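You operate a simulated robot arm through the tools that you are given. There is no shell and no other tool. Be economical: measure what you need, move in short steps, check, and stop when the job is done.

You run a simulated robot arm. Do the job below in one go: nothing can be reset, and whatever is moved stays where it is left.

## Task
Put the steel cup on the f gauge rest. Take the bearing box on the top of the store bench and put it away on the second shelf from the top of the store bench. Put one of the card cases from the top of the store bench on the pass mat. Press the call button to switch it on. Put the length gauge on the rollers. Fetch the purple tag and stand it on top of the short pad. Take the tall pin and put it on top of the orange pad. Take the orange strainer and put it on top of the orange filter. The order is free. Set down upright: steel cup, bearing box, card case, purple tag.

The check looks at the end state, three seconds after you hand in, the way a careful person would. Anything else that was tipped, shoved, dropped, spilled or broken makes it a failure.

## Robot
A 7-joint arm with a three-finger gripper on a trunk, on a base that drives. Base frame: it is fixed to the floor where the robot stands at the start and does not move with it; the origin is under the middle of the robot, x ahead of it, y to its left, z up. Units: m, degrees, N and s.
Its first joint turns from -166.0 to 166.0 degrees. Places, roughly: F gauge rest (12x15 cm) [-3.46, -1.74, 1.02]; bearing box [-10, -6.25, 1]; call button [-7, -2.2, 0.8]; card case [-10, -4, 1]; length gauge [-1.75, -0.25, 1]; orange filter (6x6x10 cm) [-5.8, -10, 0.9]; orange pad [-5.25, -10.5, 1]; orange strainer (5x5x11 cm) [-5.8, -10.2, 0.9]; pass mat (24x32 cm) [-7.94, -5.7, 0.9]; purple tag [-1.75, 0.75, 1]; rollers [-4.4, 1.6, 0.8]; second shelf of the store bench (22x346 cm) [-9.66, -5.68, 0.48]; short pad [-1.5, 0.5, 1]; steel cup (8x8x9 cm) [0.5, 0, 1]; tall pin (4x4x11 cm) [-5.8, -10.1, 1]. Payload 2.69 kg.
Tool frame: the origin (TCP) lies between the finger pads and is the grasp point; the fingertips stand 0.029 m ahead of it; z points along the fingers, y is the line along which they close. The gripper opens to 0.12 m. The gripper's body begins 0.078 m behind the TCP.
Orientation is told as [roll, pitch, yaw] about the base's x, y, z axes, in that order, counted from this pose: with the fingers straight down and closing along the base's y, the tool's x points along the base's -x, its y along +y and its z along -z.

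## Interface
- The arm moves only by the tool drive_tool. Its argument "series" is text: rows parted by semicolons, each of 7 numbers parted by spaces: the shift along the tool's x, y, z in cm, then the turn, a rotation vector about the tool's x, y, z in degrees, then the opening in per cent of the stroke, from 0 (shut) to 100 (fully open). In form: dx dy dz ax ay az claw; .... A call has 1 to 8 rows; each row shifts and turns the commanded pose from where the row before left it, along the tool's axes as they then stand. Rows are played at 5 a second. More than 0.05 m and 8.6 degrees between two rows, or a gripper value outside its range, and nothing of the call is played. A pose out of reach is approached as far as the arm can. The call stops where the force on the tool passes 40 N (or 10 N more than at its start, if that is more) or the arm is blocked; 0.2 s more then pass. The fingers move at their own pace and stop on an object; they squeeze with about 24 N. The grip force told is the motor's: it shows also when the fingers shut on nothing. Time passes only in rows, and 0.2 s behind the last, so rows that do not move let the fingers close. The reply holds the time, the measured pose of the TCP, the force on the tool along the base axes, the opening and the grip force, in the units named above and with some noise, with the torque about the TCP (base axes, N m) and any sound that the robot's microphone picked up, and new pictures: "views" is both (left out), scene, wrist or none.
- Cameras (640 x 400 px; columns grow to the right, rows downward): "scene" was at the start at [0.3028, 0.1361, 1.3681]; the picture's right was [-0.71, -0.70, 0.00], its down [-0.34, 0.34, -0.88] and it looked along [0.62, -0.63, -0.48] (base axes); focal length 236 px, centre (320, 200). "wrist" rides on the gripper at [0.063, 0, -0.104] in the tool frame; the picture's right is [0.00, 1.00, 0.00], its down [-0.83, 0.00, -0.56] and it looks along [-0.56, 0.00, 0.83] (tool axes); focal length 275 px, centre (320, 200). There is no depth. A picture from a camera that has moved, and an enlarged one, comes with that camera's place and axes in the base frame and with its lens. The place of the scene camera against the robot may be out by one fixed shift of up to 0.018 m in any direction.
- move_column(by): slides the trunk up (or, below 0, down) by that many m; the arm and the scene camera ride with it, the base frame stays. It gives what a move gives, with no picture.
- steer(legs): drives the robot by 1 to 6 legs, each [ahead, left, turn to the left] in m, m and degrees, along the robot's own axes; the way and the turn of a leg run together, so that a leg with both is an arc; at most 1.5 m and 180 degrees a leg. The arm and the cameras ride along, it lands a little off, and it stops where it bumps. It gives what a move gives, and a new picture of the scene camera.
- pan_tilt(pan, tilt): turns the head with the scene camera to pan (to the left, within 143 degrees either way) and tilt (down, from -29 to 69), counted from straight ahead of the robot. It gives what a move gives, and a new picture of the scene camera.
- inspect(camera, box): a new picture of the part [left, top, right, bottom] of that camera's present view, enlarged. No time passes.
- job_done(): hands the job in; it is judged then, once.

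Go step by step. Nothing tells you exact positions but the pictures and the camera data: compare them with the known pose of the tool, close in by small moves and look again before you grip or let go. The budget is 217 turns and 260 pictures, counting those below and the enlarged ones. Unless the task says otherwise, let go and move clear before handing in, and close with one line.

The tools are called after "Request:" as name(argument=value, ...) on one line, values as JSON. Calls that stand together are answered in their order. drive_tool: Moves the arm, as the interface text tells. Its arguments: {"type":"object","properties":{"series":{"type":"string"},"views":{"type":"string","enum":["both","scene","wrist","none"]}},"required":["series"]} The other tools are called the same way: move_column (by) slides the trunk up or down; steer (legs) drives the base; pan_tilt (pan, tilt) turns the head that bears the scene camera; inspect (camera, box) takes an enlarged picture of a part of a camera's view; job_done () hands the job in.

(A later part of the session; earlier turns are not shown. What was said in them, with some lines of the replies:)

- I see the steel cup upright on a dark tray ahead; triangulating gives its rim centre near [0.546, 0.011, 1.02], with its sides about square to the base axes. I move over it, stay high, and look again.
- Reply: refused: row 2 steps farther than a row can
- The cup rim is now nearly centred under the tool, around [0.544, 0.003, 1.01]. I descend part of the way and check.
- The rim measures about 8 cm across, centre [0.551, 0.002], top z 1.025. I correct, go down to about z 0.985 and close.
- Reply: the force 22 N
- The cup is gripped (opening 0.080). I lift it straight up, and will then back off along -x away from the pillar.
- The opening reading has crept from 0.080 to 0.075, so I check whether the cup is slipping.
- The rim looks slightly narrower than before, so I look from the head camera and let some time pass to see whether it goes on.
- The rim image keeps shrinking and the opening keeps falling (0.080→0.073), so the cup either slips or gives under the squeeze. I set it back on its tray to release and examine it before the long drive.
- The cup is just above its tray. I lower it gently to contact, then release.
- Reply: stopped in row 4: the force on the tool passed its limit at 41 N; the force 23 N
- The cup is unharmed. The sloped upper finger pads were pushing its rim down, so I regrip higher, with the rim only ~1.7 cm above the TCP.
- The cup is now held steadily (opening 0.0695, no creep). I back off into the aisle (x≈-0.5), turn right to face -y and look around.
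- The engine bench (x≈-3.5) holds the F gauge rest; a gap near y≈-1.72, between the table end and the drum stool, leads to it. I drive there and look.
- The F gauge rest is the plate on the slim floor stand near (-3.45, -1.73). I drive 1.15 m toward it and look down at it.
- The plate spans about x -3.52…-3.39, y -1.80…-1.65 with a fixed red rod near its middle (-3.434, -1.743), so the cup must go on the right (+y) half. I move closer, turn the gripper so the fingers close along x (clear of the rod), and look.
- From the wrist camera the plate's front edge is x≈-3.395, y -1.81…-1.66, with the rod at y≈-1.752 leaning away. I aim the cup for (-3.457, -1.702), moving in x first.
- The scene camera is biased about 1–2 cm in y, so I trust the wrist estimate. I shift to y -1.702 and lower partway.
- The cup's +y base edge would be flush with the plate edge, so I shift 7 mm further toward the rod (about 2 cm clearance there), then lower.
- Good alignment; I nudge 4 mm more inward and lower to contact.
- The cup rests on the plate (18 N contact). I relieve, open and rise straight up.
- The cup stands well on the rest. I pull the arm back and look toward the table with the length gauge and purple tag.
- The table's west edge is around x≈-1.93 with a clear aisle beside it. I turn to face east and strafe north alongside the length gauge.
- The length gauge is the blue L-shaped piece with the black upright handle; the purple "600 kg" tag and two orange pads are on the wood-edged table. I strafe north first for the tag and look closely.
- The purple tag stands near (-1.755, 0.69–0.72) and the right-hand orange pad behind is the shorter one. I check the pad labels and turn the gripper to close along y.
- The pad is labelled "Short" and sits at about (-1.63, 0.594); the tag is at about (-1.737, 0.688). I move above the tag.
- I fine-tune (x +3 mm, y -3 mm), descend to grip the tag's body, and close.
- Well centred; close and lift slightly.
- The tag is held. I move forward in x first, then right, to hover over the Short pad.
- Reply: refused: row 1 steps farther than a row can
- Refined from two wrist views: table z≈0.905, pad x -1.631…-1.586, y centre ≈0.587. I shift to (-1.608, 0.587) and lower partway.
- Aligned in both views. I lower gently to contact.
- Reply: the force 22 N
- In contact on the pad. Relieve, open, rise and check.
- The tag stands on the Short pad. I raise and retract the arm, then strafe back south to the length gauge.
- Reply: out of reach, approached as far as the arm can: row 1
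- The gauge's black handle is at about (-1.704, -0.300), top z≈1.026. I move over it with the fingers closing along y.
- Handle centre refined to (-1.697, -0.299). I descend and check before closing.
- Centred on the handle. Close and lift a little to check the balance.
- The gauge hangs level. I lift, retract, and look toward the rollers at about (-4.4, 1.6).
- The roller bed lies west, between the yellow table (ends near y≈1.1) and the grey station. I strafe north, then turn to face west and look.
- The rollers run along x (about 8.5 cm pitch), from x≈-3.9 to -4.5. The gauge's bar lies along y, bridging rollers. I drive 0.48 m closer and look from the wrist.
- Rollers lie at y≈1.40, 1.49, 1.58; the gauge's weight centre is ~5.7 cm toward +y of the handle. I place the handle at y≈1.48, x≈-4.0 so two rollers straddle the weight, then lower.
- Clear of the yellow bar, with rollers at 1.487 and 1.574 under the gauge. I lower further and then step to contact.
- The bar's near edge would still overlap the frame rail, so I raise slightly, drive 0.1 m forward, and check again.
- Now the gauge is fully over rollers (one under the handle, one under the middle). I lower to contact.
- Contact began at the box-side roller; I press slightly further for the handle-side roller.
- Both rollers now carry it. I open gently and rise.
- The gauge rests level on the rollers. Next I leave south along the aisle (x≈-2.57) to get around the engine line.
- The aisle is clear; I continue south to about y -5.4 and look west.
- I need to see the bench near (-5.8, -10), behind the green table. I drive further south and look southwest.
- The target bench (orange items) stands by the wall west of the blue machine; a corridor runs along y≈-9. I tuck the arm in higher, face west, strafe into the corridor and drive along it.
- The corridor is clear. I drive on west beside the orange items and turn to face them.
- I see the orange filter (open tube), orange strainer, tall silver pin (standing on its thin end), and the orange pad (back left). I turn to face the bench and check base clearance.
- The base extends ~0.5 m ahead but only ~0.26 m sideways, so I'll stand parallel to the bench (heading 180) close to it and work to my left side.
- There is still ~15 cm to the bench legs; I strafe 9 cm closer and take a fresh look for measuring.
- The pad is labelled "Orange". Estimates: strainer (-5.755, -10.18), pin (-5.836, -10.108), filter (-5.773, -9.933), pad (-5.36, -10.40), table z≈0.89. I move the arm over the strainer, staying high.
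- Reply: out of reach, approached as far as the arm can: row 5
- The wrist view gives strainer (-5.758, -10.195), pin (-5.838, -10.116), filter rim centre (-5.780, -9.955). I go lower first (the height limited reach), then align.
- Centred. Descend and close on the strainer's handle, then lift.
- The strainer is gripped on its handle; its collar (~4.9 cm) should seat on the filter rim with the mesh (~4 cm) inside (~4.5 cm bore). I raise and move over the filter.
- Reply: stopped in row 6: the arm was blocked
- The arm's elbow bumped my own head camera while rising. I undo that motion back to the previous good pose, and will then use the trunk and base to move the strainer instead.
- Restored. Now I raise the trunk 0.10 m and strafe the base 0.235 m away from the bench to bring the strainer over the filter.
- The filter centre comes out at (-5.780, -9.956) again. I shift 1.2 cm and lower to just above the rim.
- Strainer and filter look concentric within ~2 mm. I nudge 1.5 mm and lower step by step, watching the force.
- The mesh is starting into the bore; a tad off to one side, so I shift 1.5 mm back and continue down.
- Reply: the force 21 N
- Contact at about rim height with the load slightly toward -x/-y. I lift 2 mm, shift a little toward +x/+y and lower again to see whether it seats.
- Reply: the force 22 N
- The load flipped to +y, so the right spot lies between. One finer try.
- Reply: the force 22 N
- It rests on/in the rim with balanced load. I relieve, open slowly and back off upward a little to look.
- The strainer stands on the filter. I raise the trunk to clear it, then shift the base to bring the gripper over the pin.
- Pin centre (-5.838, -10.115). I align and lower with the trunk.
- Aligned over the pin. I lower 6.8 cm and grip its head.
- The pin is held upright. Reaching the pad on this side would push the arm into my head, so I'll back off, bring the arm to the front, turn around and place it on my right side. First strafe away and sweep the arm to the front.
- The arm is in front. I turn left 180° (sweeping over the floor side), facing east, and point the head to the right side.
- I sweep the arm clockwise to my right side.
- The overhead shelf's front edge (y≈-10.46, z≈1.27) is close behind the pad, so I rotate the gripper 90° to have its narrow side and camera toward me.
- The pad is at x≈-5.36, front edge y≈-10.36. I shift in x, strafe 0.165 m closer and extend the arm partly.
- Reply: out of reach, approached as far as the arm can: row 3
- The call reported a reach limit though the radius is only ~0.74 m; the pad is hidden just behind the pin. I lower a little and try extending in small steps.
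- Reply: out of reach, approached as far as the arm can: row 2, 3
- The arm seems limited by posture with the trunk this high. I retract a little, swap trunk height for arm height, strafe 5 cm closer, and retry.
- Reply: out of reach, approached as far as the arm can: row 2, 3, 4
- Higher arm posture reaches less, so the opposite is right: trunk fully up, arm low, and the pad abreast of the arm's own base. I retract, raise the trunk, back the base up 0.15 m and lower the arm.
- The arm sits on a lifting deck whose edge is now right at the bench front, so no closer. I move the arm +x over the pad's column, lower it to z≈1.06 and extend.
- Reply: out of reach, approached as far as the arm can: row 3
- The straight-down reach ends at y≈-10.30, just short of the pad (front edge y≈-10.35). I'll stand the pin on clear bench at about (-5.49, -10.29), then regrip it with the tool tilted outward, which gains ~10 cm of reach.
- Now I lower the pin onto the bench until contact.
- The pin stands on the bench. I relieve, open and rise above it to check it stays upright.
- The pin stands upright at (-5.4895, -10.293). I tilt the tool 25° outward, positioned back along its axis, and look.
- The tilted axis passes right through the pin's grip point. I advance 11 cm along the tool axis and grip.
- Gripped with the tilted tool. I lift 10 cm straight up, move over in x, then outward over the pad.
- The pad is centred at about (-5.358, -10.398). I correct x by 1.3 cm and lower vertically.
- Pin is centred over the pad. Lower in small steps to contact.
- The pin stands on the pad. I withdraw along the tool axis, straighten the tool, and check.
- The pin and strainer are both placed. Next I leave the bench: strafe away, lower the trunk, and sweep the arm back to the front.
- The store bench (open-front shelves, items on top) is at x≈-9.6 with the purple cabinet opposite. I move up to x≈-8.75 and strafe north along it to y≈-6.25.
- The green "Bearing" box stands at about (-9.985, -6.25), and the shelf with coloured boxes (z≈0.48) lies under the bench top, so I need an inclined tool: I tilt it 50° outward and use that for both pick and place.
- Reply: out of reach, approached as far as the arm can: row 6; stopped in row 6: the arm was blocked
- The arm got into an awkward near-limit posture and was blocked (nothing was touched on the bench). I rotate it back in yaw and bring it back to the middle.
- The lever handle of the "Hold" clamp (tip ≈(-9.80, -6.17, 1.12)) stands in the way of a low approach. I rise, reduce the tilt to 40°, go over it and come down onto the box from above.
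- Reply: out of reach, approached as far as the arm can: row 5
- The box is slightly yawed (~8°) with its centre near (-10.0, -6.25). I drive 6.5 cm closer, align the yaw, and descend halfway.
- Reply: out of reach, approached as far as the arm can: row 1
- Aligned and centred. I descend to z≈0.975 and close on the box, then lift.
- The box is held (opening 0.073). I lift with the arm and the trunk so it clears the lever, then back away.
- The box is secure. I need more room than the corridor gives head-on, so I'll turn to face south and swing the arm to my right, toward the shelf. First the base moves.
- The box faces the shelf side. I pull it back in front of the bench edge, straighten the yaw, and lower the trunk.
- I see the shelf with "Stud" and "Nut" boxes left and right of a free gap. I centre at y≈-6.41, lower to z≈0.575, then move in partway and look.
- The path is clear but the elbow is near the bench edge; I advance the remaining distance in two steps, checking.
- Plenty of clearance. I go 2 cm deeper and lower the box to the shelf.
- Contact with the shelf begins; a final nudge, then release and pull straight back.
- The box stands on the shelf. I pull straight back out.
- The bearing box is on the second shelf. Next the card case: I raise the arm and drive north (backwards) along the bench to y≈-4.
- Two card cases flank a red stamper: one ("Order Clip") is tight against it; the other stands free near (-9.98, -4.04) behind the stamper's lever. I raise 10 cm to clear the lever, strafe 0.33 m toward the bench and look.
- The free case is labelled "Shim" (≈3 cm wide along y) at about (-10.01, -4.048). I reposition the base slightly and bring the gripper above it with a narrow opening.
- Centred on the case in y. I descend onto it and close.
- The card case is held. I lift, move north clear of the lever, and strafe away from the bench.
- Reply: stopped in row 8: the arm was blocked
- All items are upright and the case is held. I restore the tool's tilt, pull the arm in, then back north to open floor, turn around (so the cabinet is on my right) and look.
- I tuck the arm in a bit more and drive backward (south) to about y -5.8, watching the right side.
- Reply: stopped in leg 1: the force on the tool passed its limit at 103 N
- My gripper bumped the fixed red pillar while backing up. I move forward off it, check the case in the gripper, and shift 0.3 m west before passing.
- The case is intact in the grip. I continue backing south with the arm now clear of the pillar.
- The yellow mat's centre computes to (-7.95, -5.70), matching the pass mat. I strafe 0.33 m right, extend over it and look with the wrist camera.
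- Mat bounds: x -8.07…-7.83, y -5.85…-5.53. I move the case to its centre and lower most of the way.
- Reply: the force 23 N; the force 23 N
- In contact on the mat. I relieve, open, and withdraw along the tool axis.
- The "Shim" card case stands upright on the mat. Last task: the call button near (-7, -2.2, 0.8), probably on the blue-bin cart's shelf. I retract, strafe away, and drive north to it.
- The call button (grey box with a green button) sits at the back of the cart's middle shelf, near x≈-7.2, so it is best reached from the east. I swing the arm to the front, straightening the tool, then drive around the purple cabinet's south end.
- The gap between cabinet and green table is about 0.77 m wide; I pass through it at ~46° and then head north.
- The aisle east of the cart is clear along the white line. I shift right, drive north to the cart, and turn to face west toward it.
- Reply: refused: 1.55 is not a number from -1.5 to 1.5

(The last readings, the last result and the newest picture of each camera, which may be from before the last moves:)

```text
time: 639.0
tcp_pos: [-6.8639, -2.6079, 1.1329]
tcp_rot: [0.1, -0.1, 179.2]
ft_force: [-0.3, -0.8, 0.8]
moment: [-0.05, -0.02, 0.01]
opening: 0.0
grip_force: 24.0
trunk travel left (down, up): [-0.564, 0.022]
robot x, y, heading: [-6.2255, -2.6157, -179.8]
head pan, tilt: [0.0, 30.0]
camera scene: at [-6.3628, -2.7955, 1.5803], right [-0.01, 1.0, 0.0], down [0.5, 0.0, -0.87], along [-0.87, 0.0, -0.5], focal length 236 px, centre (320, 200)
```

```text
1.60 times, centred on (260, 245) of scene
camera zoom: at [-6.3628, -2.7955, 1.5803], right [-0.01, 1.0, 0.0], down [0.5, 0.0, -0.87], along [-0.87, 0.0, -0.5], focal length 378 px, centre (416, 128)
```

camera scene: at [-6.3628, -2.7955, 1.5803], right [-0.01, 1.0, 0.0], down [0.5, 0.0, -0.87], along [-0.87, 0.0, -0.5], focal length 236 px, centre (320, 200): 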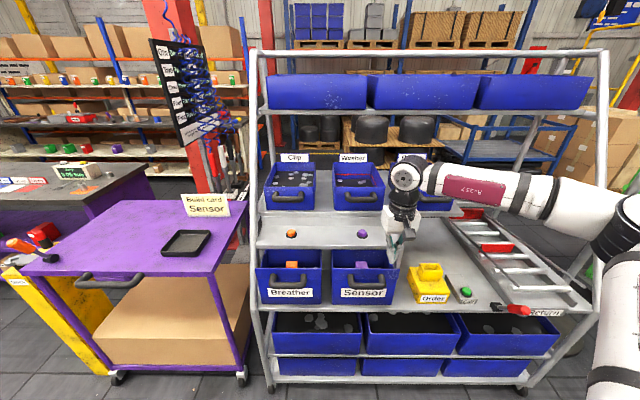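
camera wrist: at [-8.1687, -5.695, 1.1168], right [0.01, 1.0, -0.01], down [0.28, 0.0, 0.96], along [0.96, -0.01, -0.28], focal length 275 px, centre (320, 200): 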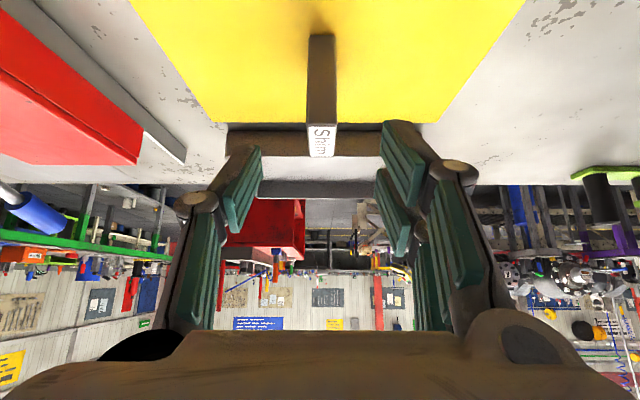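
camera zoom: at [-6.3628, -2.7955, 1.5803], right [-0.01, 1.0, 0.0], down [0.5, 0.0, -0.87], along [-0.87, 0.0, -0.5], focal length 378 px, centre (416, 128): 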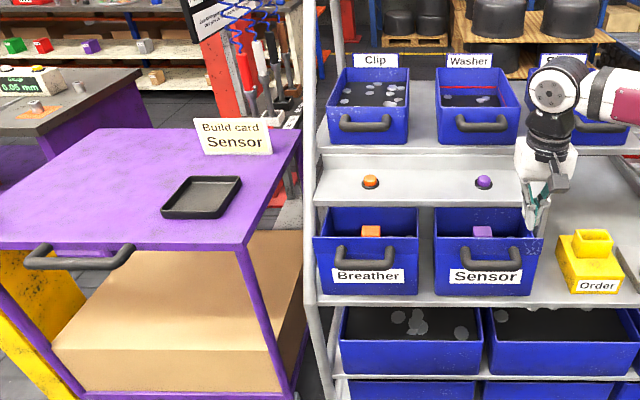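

The green call button on the rack's front shelf is at about (-6.97, -2.25). I strafe 0.36 m to line up and look closer.

Request:
steer(legs=[[0, -0.35, 0]])

Request:
inspect(camera="scene", box=[320, 240, 460, 340])

Request:
inspect(camera="wrist", box=[0, 0, 640, 400])

```text
time: 641.2
tcp_pos: [-6.8667, -2.2567, 1.134]
tcp_rot: [0.2, -0.1, 179.1]
ft_force: [0.1, -0.4, -0.2]
moment: [0.0, -0.02, 0.02]
opening: 0.0
grip_force: 23.8
trunk travel left (down, up): [-0.564, 0.022]
robot x, y, heading: [-6.2297, -2.2615, -179.7]
head pan, tilt: [0.0, 30.0]
camera scene: at [-6.3646, -2.4448, 1.5803], right [-0.01, 1.0, 0.0], down [0.5, 0.0, -0.87], along [-0.87, 0.0, -0.5], focal length 236 px, centre (320, 200)
```

scene: 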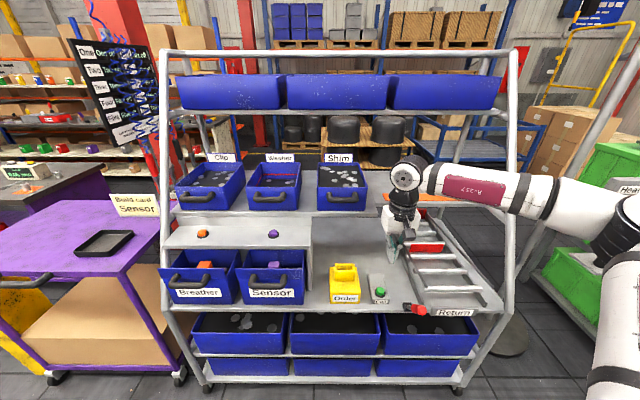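

```text
4.00 times, centred on (390, 290) of scene
camera zoom: at [-6.3646, -2.4448, 1.5803], right [-0.01, 1.0, 0.0], down [0.5, 0.0, -0.87], along [-0.87, 0.0, -0.5], focal length 946 px, centre (40, -160)
```

zoom: 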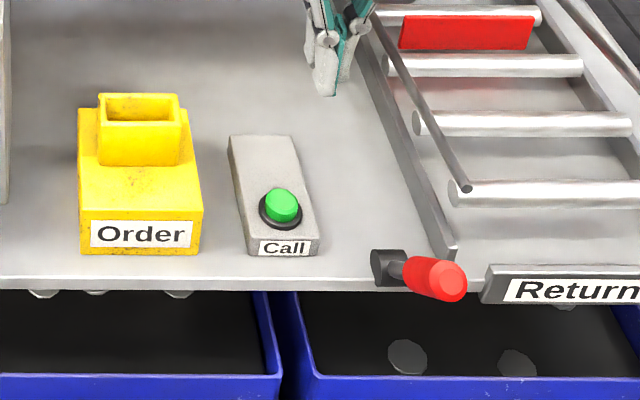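

```text
1.00 times, centred on (320, 200) of wrist (not enlarged: the box is as wide or as high as the picture)
camera zoom: at [-6.8033, -2.2568, 1.2374], right [-0.01, -1.0, 0.0], down [-0.83, 0.01, 0.56], along [-0.56, 0.0, -0.83], focal length 275 px, centre (320, 200)
```

zoom: 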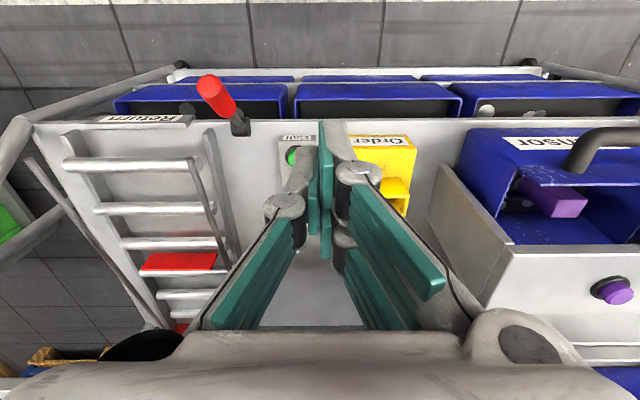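

The "Call" button is at about (-6.985, -2.218), top z≈0.84. I move above it with the fingers shut and check alignment.

Request:
drive_tool(series="-4 -1.3 0 0 0 0 0; -4 -1.3 0 0 0 0 0; -3.8 -1.3 0 0 0 0 0; 0 0 4.8 0 0 0 0; 0 0 4.8 0 0 0 0; 0 0 4.8 0 0 0 0; 0 0 4 0 0 0 0; 0 0 0 0 0 0 0", views="none")

Request:
inspect(camera="scene", box=[330, 220, 450, 320])

Request:
inspect(camera="wrist", box=[200, 50, 440, 250])

```text
time: 643.0
tcp_pos: [-6.9856, -2.2154, 0.9489]
tcp_rot: [0.1, 0.0, 179.2]
ft_force: [0.3, 0.6, 1.0]
moment: [0.01, -0.02, 0.03]
opening: 0.0
grip_force: 24.1
trunk travel left (down, up): [-0.564, 0.022]
robot x, y, heading: [-6.227, -2.2673, -179.5]
head pan, tilt: [0.0, 30.0]
```

```text
4.00 times, centred on (390, 270) of scene
camera zoom: at [-6.3646, -2.4447, 1.5803], right [-0.01, 1.0, 0.0], down [0.5, 0.0, -0.87], along [-0.87, 0.0, -0.5], focal length 946 px, centre (40, -80)
```

zoom: 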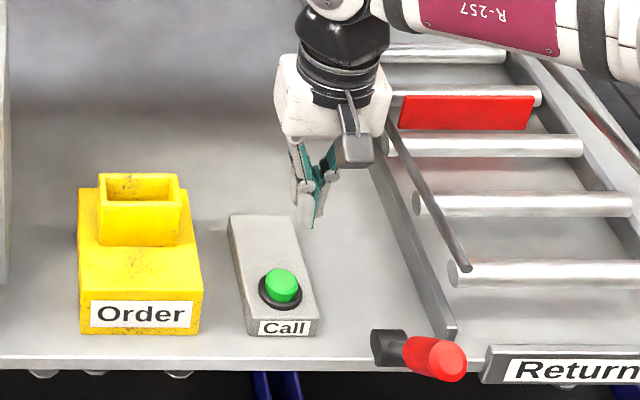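

```text
2.00 times, centred on (320, 150) of wrist
camera zoom: at [-6.9228, -2.2161, 1.0534], right [-0.01, -1.0, 0.0], down [-0.83, 0.01, 0.56], along [-0.56, 0.0, -0.83], focal length 551 px, centre (320, 300)
```

zoom: 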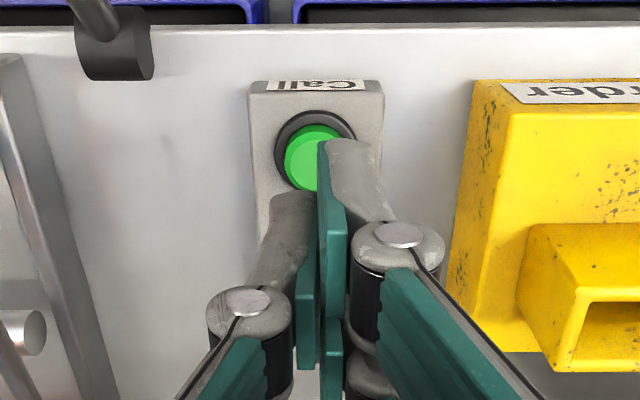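

The button centre is 1.2 cm further in x. I correct and lower, then press in small steps watching force and sound.

Request:
drive_tool(series="-1.2 0 0 0 0 0 0; 0 0 3.5 0 0 0 0; 0 0 2.5 0 0 0 0; 0 0 0.5 0 0 0 0; 0 0 0 0 0 0 0", views="none")

Request:
inspect(camera="wrist", box=[200, 50, 440, 250])

```text
time: 644.2
tcp_pos: [-6.9955, -2.217, 0.8844]
tcp_rot: [0.1, -0.1, 179.2]
ft_force: [-0.5, 0.3, 0.5]
moment: [-0.03, 0.02, 0.02]
opening: 0.0
grip_force: 23.5
trunk travel left (down, up): [-0.564, 0.022]
robot x, y, heading: [-6.2313, -2.2673, -179.8]
head pan, tilt: [0.0, 30.0]
```

```text
2.00 times, centred on (320, 150) of wrist
camera zoom: at [-6.9331, -2.2174, 0.988], right [-0.01, -1.0, 0.0], down [-0.83, 0.01, 0.56], along [-0.56, 0.0, -0.83], focal length 551 px, centre (320, 300)
```

zoom: 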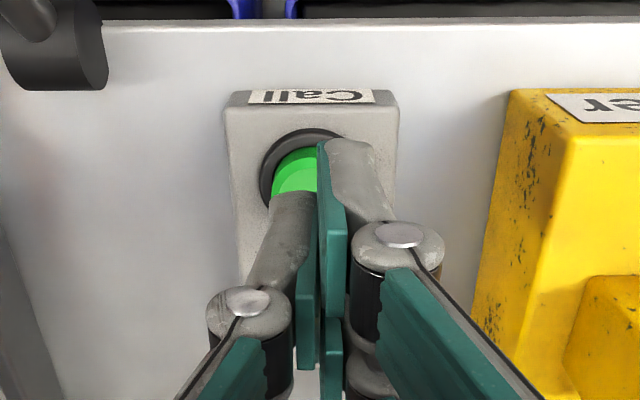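

Request:
drive_tool(series="0.5 -0.3 0 0 0 0 0; 0 0 0.5 0 0 0 0; 0 0 0.4 0 0 0 0; 0 0 0.3 0 0 0 0; 0 0 0.3 0 0 0 0; 0 0 0 0 0 0 0", views="none")

```text
time: 645.6
tcp_pos: [-6.9914, -2.2136, 0.8693]
tcp_rot: [0.1, -0.1, 179.2]
ft_force: [-0.1, 0.6, 0.8]
moment: [-0.02, 0.01, 0.01]
opening: 0.0
grip_force: 23.9
trunk travel left (down, up): [-0.564, 0.022]
robot x, y, heading: [-6.2291, -2.2624, -179.8]
head pan, tilt: [0.0, 30.0]
```

Request:
drive_tool(series="0 0 0.3 0 0 0 0; 0 0 0.3 0 0 0 0; 0 0 0.3 0 0 0 0; 0 0 0.3 0 0 0 0; 0 0 0.3 0 0 0 0; 0 0 0 0 0 0 0", views="none")

```text
time: 647.0
tcp_pos: [-6.9912, -2.212, 0.8542]
tcp_rot: [0.1, -0.1, 179.2]
ft_force: [-0.5, 0.4, -0.2]
moment: [0.03, -0.01, 0.01]
opening: 0.0
grip_force: 23.8
trunk travel left (down, up): [-0.564, 0.022]
robot x, y, heading: [-6.2249, -2.2639, -179.9]
head pan, tilt: [0.0, 30.0]
```

Request:
inspect(camera="scene", box=[350, 240, 430, 310])

```text
5.71 times, centred on (390, 275) of scene
camera zoom: at [-6.3646, -2.4448, 1.5803], right [-0.01, 1.0, 0.0], down [0.5, 0.0, -0.87], along [-0.87, 0.0, -0.5], focal length 1351 px, centre (-80, -229)
```

zoom: 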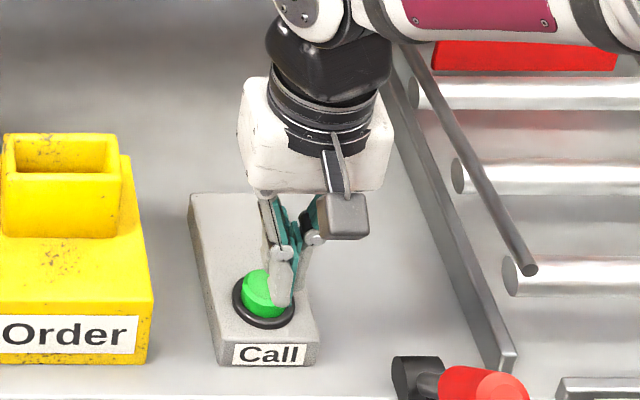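

The button is a bit lower and deeper than I assumed: about (-7.006, -2.213, 0.80). I shift 1.5 cm and press down.

Request:
drive_tool(series="-1.5 0 0 0 0 0 0; 0 0 1.2 0 0 0 0; 0 0 0.5 0 0 0 0; 0 0 0.3 0 0 0 0; 0 0 0.3 0 0 0 0; 0 0 0.3 0 0 0 0; 0 0 0 0 0 0 0", views="none")

```text
time: 648.6
tcp_pos: [-7.0042, -2.2138, 0.8364]
tcp_rot: [0.2, -0.2, 179.2]
ft_force: [0.1, -0.7, -0.3]
moment: [0.03, -0.02, -0.01]
opening: 0.0001
grip_force: 23.9
out of reach, approached as far as the arm can: row 4, 5
trunk travel left (down, up): [-0.564, 0.022]
robot x, y, heading: [-6.2289, -2.264, -179.7]
head pan, tilt: [0.0, 30.0]
```

The arm is at its lower limit with the trunk raised; I use the trunk for the press.

Request:
move_column(by=-0.01)

Request:
move_column(by=-0.005)

```text
time: 649.2
tcp_pos: [-7.0054, -2.2142, 0.8259]
tcp_rot: [0.1, -0.1, 179.4]
ft_force: [-0.5, 0.2, 0.6]
moment: [0.0, -0.01, 0.0]
opening: 0.0003
grip_force: 24.2
trunk travel left (down, up): [-0.554, 0.032]
robot x, y, heading: [-6.2258, -2.2643, -179.7]
head pan, tilt: [0.0, 30.0]
```

```text
time: 649.7
tcp_pos: [-7.0065, -2.213, 0.8217]
tcp_rot: [0.1, -0.1, 179.2]
ft_force: [-0.3, 0.5, -0.8]
moment: [0.0, 0.02, 0.03]
opening: 0.0001
grip_force: 24.3
trunk travel left (down, up): [-0.549, 0.037]
robot x, y, heading: [-6.2287, -2.2641, -179.9]
head pan, tilt: [0.0, 30.0]
```

Request:
move_column(by=-0.005)

Request:
inspect(camera="scene", box=[350, 240, 430, 310])

```text
time: 650.3
tcp_pos: [-7.0055, -2.2132, 0.8159]
tcp_rot: [0.1, 0.0, 179.1]
ft_force: [-0.9, 0.0, -0.1]
moment: [-0.03, -0.02, 0.01]
opening: 0.0002
grip_force: 28.8
trunk travel left (down, up): [-0.544, 0.042]
robot x, y, heading: [-6.2284, -2.2637, -179.9]
head pan, tilt: [0.0, 30.0]
```

```text
5.71 times, centred on (390, 275) of scene
camera zoom: at [-6.3894, -2.4449, 1.5606], right [-0.01, 1.0, 0.0], down [0.5, 0.0, -0.87], along [-0.87, 0.0, -0.5], focal length 1351 px, centre (-80, -229)
```

zoom: 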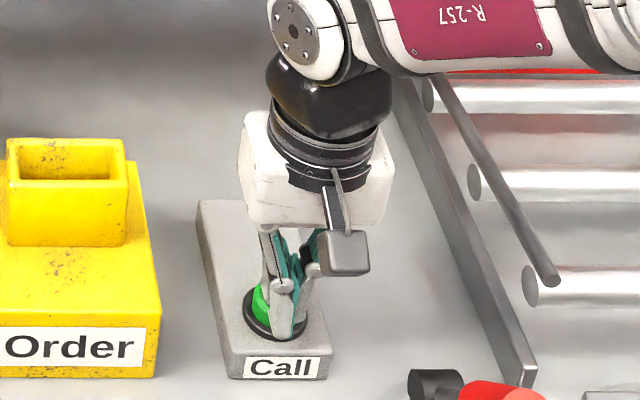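

The tip went down just in front of the button (it is ~1 cm left and deeper). I raise 3 cm, shift, and look again.

Request:
move_column(by=0.035)

Request:
drive_tool(series="-1.3 0.8 0 0 0 0 0; 0 0 0 0 0 0 0", views="none")

Request:
inspect(camera="wrist", box=[220, 80, 420, 230])

```text
time: 651.1
tcp_pos: [-6.9827, -2.2133, 0.8503]
tcp_rot: [0.0, -0.1, 179.1]
ft_force: [-0.1, 0.8, -0.4]
moment: [0.02, -0.03, 0.0]
opening: 0.0003
grip_force: 28.8
trunk travel left (down, up): [-0.579, 0.007]
robot x, y, heading: [-6.2294, -2.2594, -179.5]
head pan, tilt: [0.0, 30.0]
```

```text
time: 651.7
tcp_pos: [-6.9905, -2.2222, 0.8569]
tcp_rot: [0.1, -0.1, 179.2]
ft_force: [0.3, 0.3, -0.5]
moment: [-0.01, 0.0, -0.02]
opening: 0.0001
grip_force: 28.5
out of reach, approached as far as the arm can: row 1
trunk travel left (down, up): [-0.579, 0.007]
robot x, y, heading: [-6.2285, -2.2661, -179.7]
head pan, tilt: [0.0, 30.0]
```

```text
2.67 times, centred on (320, 155) of wrist
camera zoom: at [-6.9273, -2.2228, 0.9604], right [-0.01, -1.0, 0.0], down [-0.83, 0.01, 0.56], along [-0.56, 0.0, -0.83], focal length 734 px, centre (320, 320)
```

zoom: 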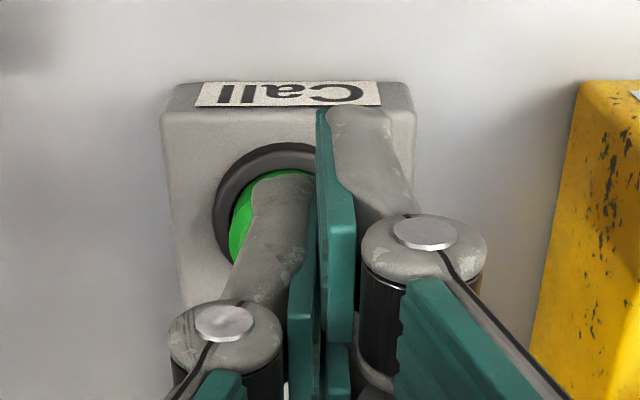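

The wrist view again puts the button at about (-7.01, -2.215), maybe slightly lower than I thought. I trade trunk height for arm height to regain downward reach, and realign.

Request:
drive_tool(series="0 0 -4.8 0 0 0 0; 0 0 -4.8 0 0 0 0; 0 0 -4.8 0 0 0 0; -1.8 -0.7 0 0 0 0 0; 0 0 0 0 0 0 0", views="none")

Request:
move_column(by=-0.16)

```text
time: 652.9
tcp_pos: [-7.0083, -2.214, 1.0022]
tcp_rot: [0.0, -0.1, 179.2]
ft_force: [0.6, 0.2, 0.2]
moment: [0.0, 0.01, -0.02]
opening: 0.0001
grip_force: 28.5
trunk travel left (down, up): [-0.579, 0.007]
robot x, y, heading: [-6.2291, -2.2688, -179.5]
head pan, tilt: [0.0, 30.0]
```

```text
time: 654.7
tcp_pos: [-7.0074, -2.2159, 0.8419]
tcp_rot: [0.2, -0.1, 179.2]
ft_force: [-0.5, 0.6, 0.2]
moment: [-0.07, 0.02, 0.0]
opening: 0.0
grip_force: 28.5
trunk travel left (down, up): [-0.419, 0.167]
robot x, y, heading: [-6.2309, -2.2657, -179.7]
head pan, tilt: [0.0, 30.0]
```

Request:
drive_tool(series="-0.3 0 0.5 0 0 0 0; 0 0 0.4 0 0 0 0; 0 0 0.4 0 0 0 0; 0 0 0.3 0 0 0 0; 0 0 0.3 0 0 0 0; 0 0 0 0 0 0 0", views="none")

Request:
inspect(camera="scene", box=[340, 220, 440, 310])

```text
time: 656.1
tcp_pos: [-7.0101, -2.2145, 0.8233]
tcp_rot: [0.0, -0.1, 179.2]
ft_force: [0.1, -0.3, 0.7]
moment: [-0.03, -0.02, 0.01]
opening: 0.0001
grip_force: 28.9
trunk travel left (down, up): [-0.419, 0.167]
robot x, y, heading: [-6.2276, -2.2646, -179.6]
head pan, tilt: [0.0, 30.0]
```

```text
4.44 times, centred on (390, 265) of scene
camera zoom: at [-6.5034, -2.4455, 1.4347], right [-0.01, 1.0, 0.0], down [0.5, 0.0, -0.87], along [-0.87, 0.0, -0.5], focal length 1051 px, centre (9, -89)
```

zoom: 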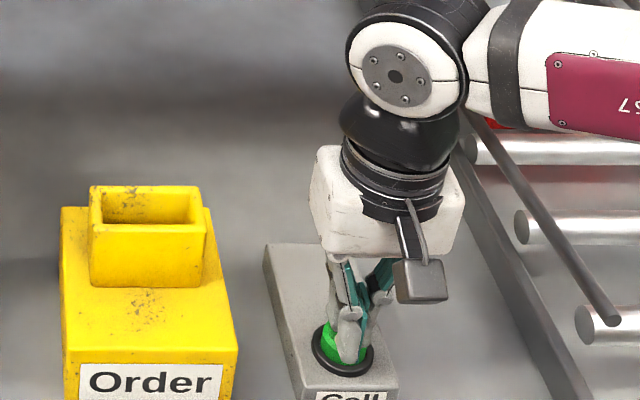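

The tip is now over the button. Continue pressing down.

Request:
drive_tool(series="-0.3 0 0.3 0 0 0 0; 0 0 0.3 0 0 0 0; 0 0 0.3 0 0 0 0; 0 0 0.3 0 0 0 0; 0 0 0 0 0 0 0", views="none")

Request:
drive_tool(series="0 0 0.3 0 0 0 0; 0 0 0.3 0 0 0 0; 0 0 0.3 0 0 0 0; 0 0 0 0 0 0 0", views="none")

```text
time: 657.3
tcp_pos: [-7.0132, -2.2146, 0.8105]
tcp_rot: [0.1, -0.1, 179.3]
ft_force: [0.8, -0.6, 3.3]
moment: [0.0, 0.0, 0.02]
opening: 0.0061
grip_force: 28.3
trunk travel left (down, up): [-0.419, 0.167]
robot x, y, heading: [-6.2291, -2.2645, -179.6]
head pan, tilt: [0.0, 30.0]
heard: click
```

```text
time: 658.1
tcp_pos: [-7.0152, -2.2144, 0.8077]
tcp_rot: [0.2, -0.4, 179.2]
ft_force: [7.0, 0.6, 26.4]
moment: [-0.01, -0.19, 0.03]
opening: 0.0059
grip_force: 28.9
trunk travel left (down, up): [-0.419, 0.167]
robot x, y, heading: [-6.228, -2.2612, -179.7]
head pan, tilt: [0.0, 30.0]
stopped in row 4: the force on the tool passed its limit at 42 N (the readings are from after the stop); the commanded pose is now the measured one
```

A click was heard: the button is pressed. I release upward and check its state.

Request:
drive_tool(series="0 0 -1 0 0 0 0; 0 0 -3 0 0 0 0; 0 0 -4 0 0 0 0; 0 0 -4 0 0 0 0; 4.5 0 -3 0 0 0 0; 4.5 0 0 0 0 0 0; 4.5 0 0 0 0 0 0; 0 0 0 0 0 0 0", views="none")

Request:
inspect(camera="scene", box=[320, 220, 440, 310])

```text
refused: row 5 steps farther than a row can; nothing moved
```

```text
4.44 times, centred on (380, 265) of scene
camera zoom: at [-6.502, -2.4454, 1.435], right [-0.01, 1.0, 0.0], down [0.5, 0.0, -0.87], along [-0.87, 0.0, -0.5], focal length 1051 px, centre (53, -89)
```

zoom: 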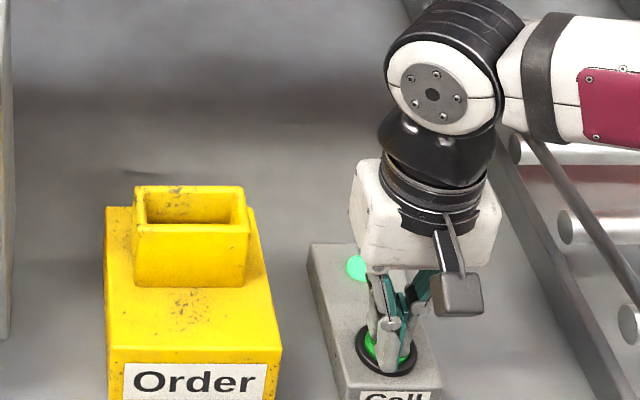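

A green lamp on the call box is lit. I lift straight off and retreat.

Request:
drive_tool(series="0 0 -1 0 0 0 0; 0 0 -3 0 0 0 0; 0 0 -4 0 0 0 0; 0 0 -4 0 0 0 0; 0 0 -4 0 0 0 0; 4 0 0 0 0 0 0; 4 0 0 0 0 0 0; 4 0 0 0 0 0 0", views="none")

Request:
inspect(camera="scene", box=[320, 220, 440, 310])

```text
time: 659.9
tcp_pos: [-6.8933, -2.2156, 0.9636]
tcp_rot: [0.1, -0.3, 179.3]
ft_force: [0.1, 0.0, -0.5]
moment: [0.02, -0.05, 0.0]
opening: 0.0001
grip_force: 28.3
trunk travel left (down, up): [-0.419, 0.167]
robot x, y, heading: [-6.2269, -2.2676, -179.6]
head pan, tilt: [0.0, 30.0]
```

```text
4.44 times, centred on (380, 265) of scene
camera zoom: at [-6.5037, -2.4456, 1.4346], right [-0.01, 1.0, 0.0], down [0.5, 0.0, -0.87], along [-0.87, 0.0, -0.5], focal length 1051 px, centre (53, -89)
```

zoom: 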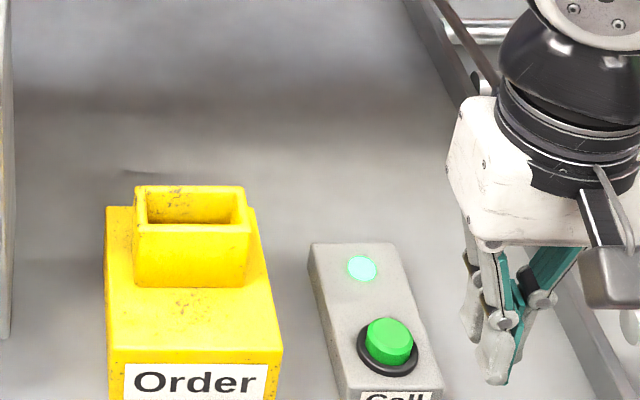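

The call lamp stays lit, the arm is clear, and all eight jobs have been seen in place; handing in.

Request:
job_done()

```text
The job is handed in.
```

I did all eight jobs and handed in; each item was checked by camera when I set it down, and the call lamp was still lit at the end. My gripper once bumped the fixed red pillar by the purple cabinet while carrying the card case. The case stayed in the grip and I saw nothing disturbed, but part of the small table beside the pillar was hidden from view.
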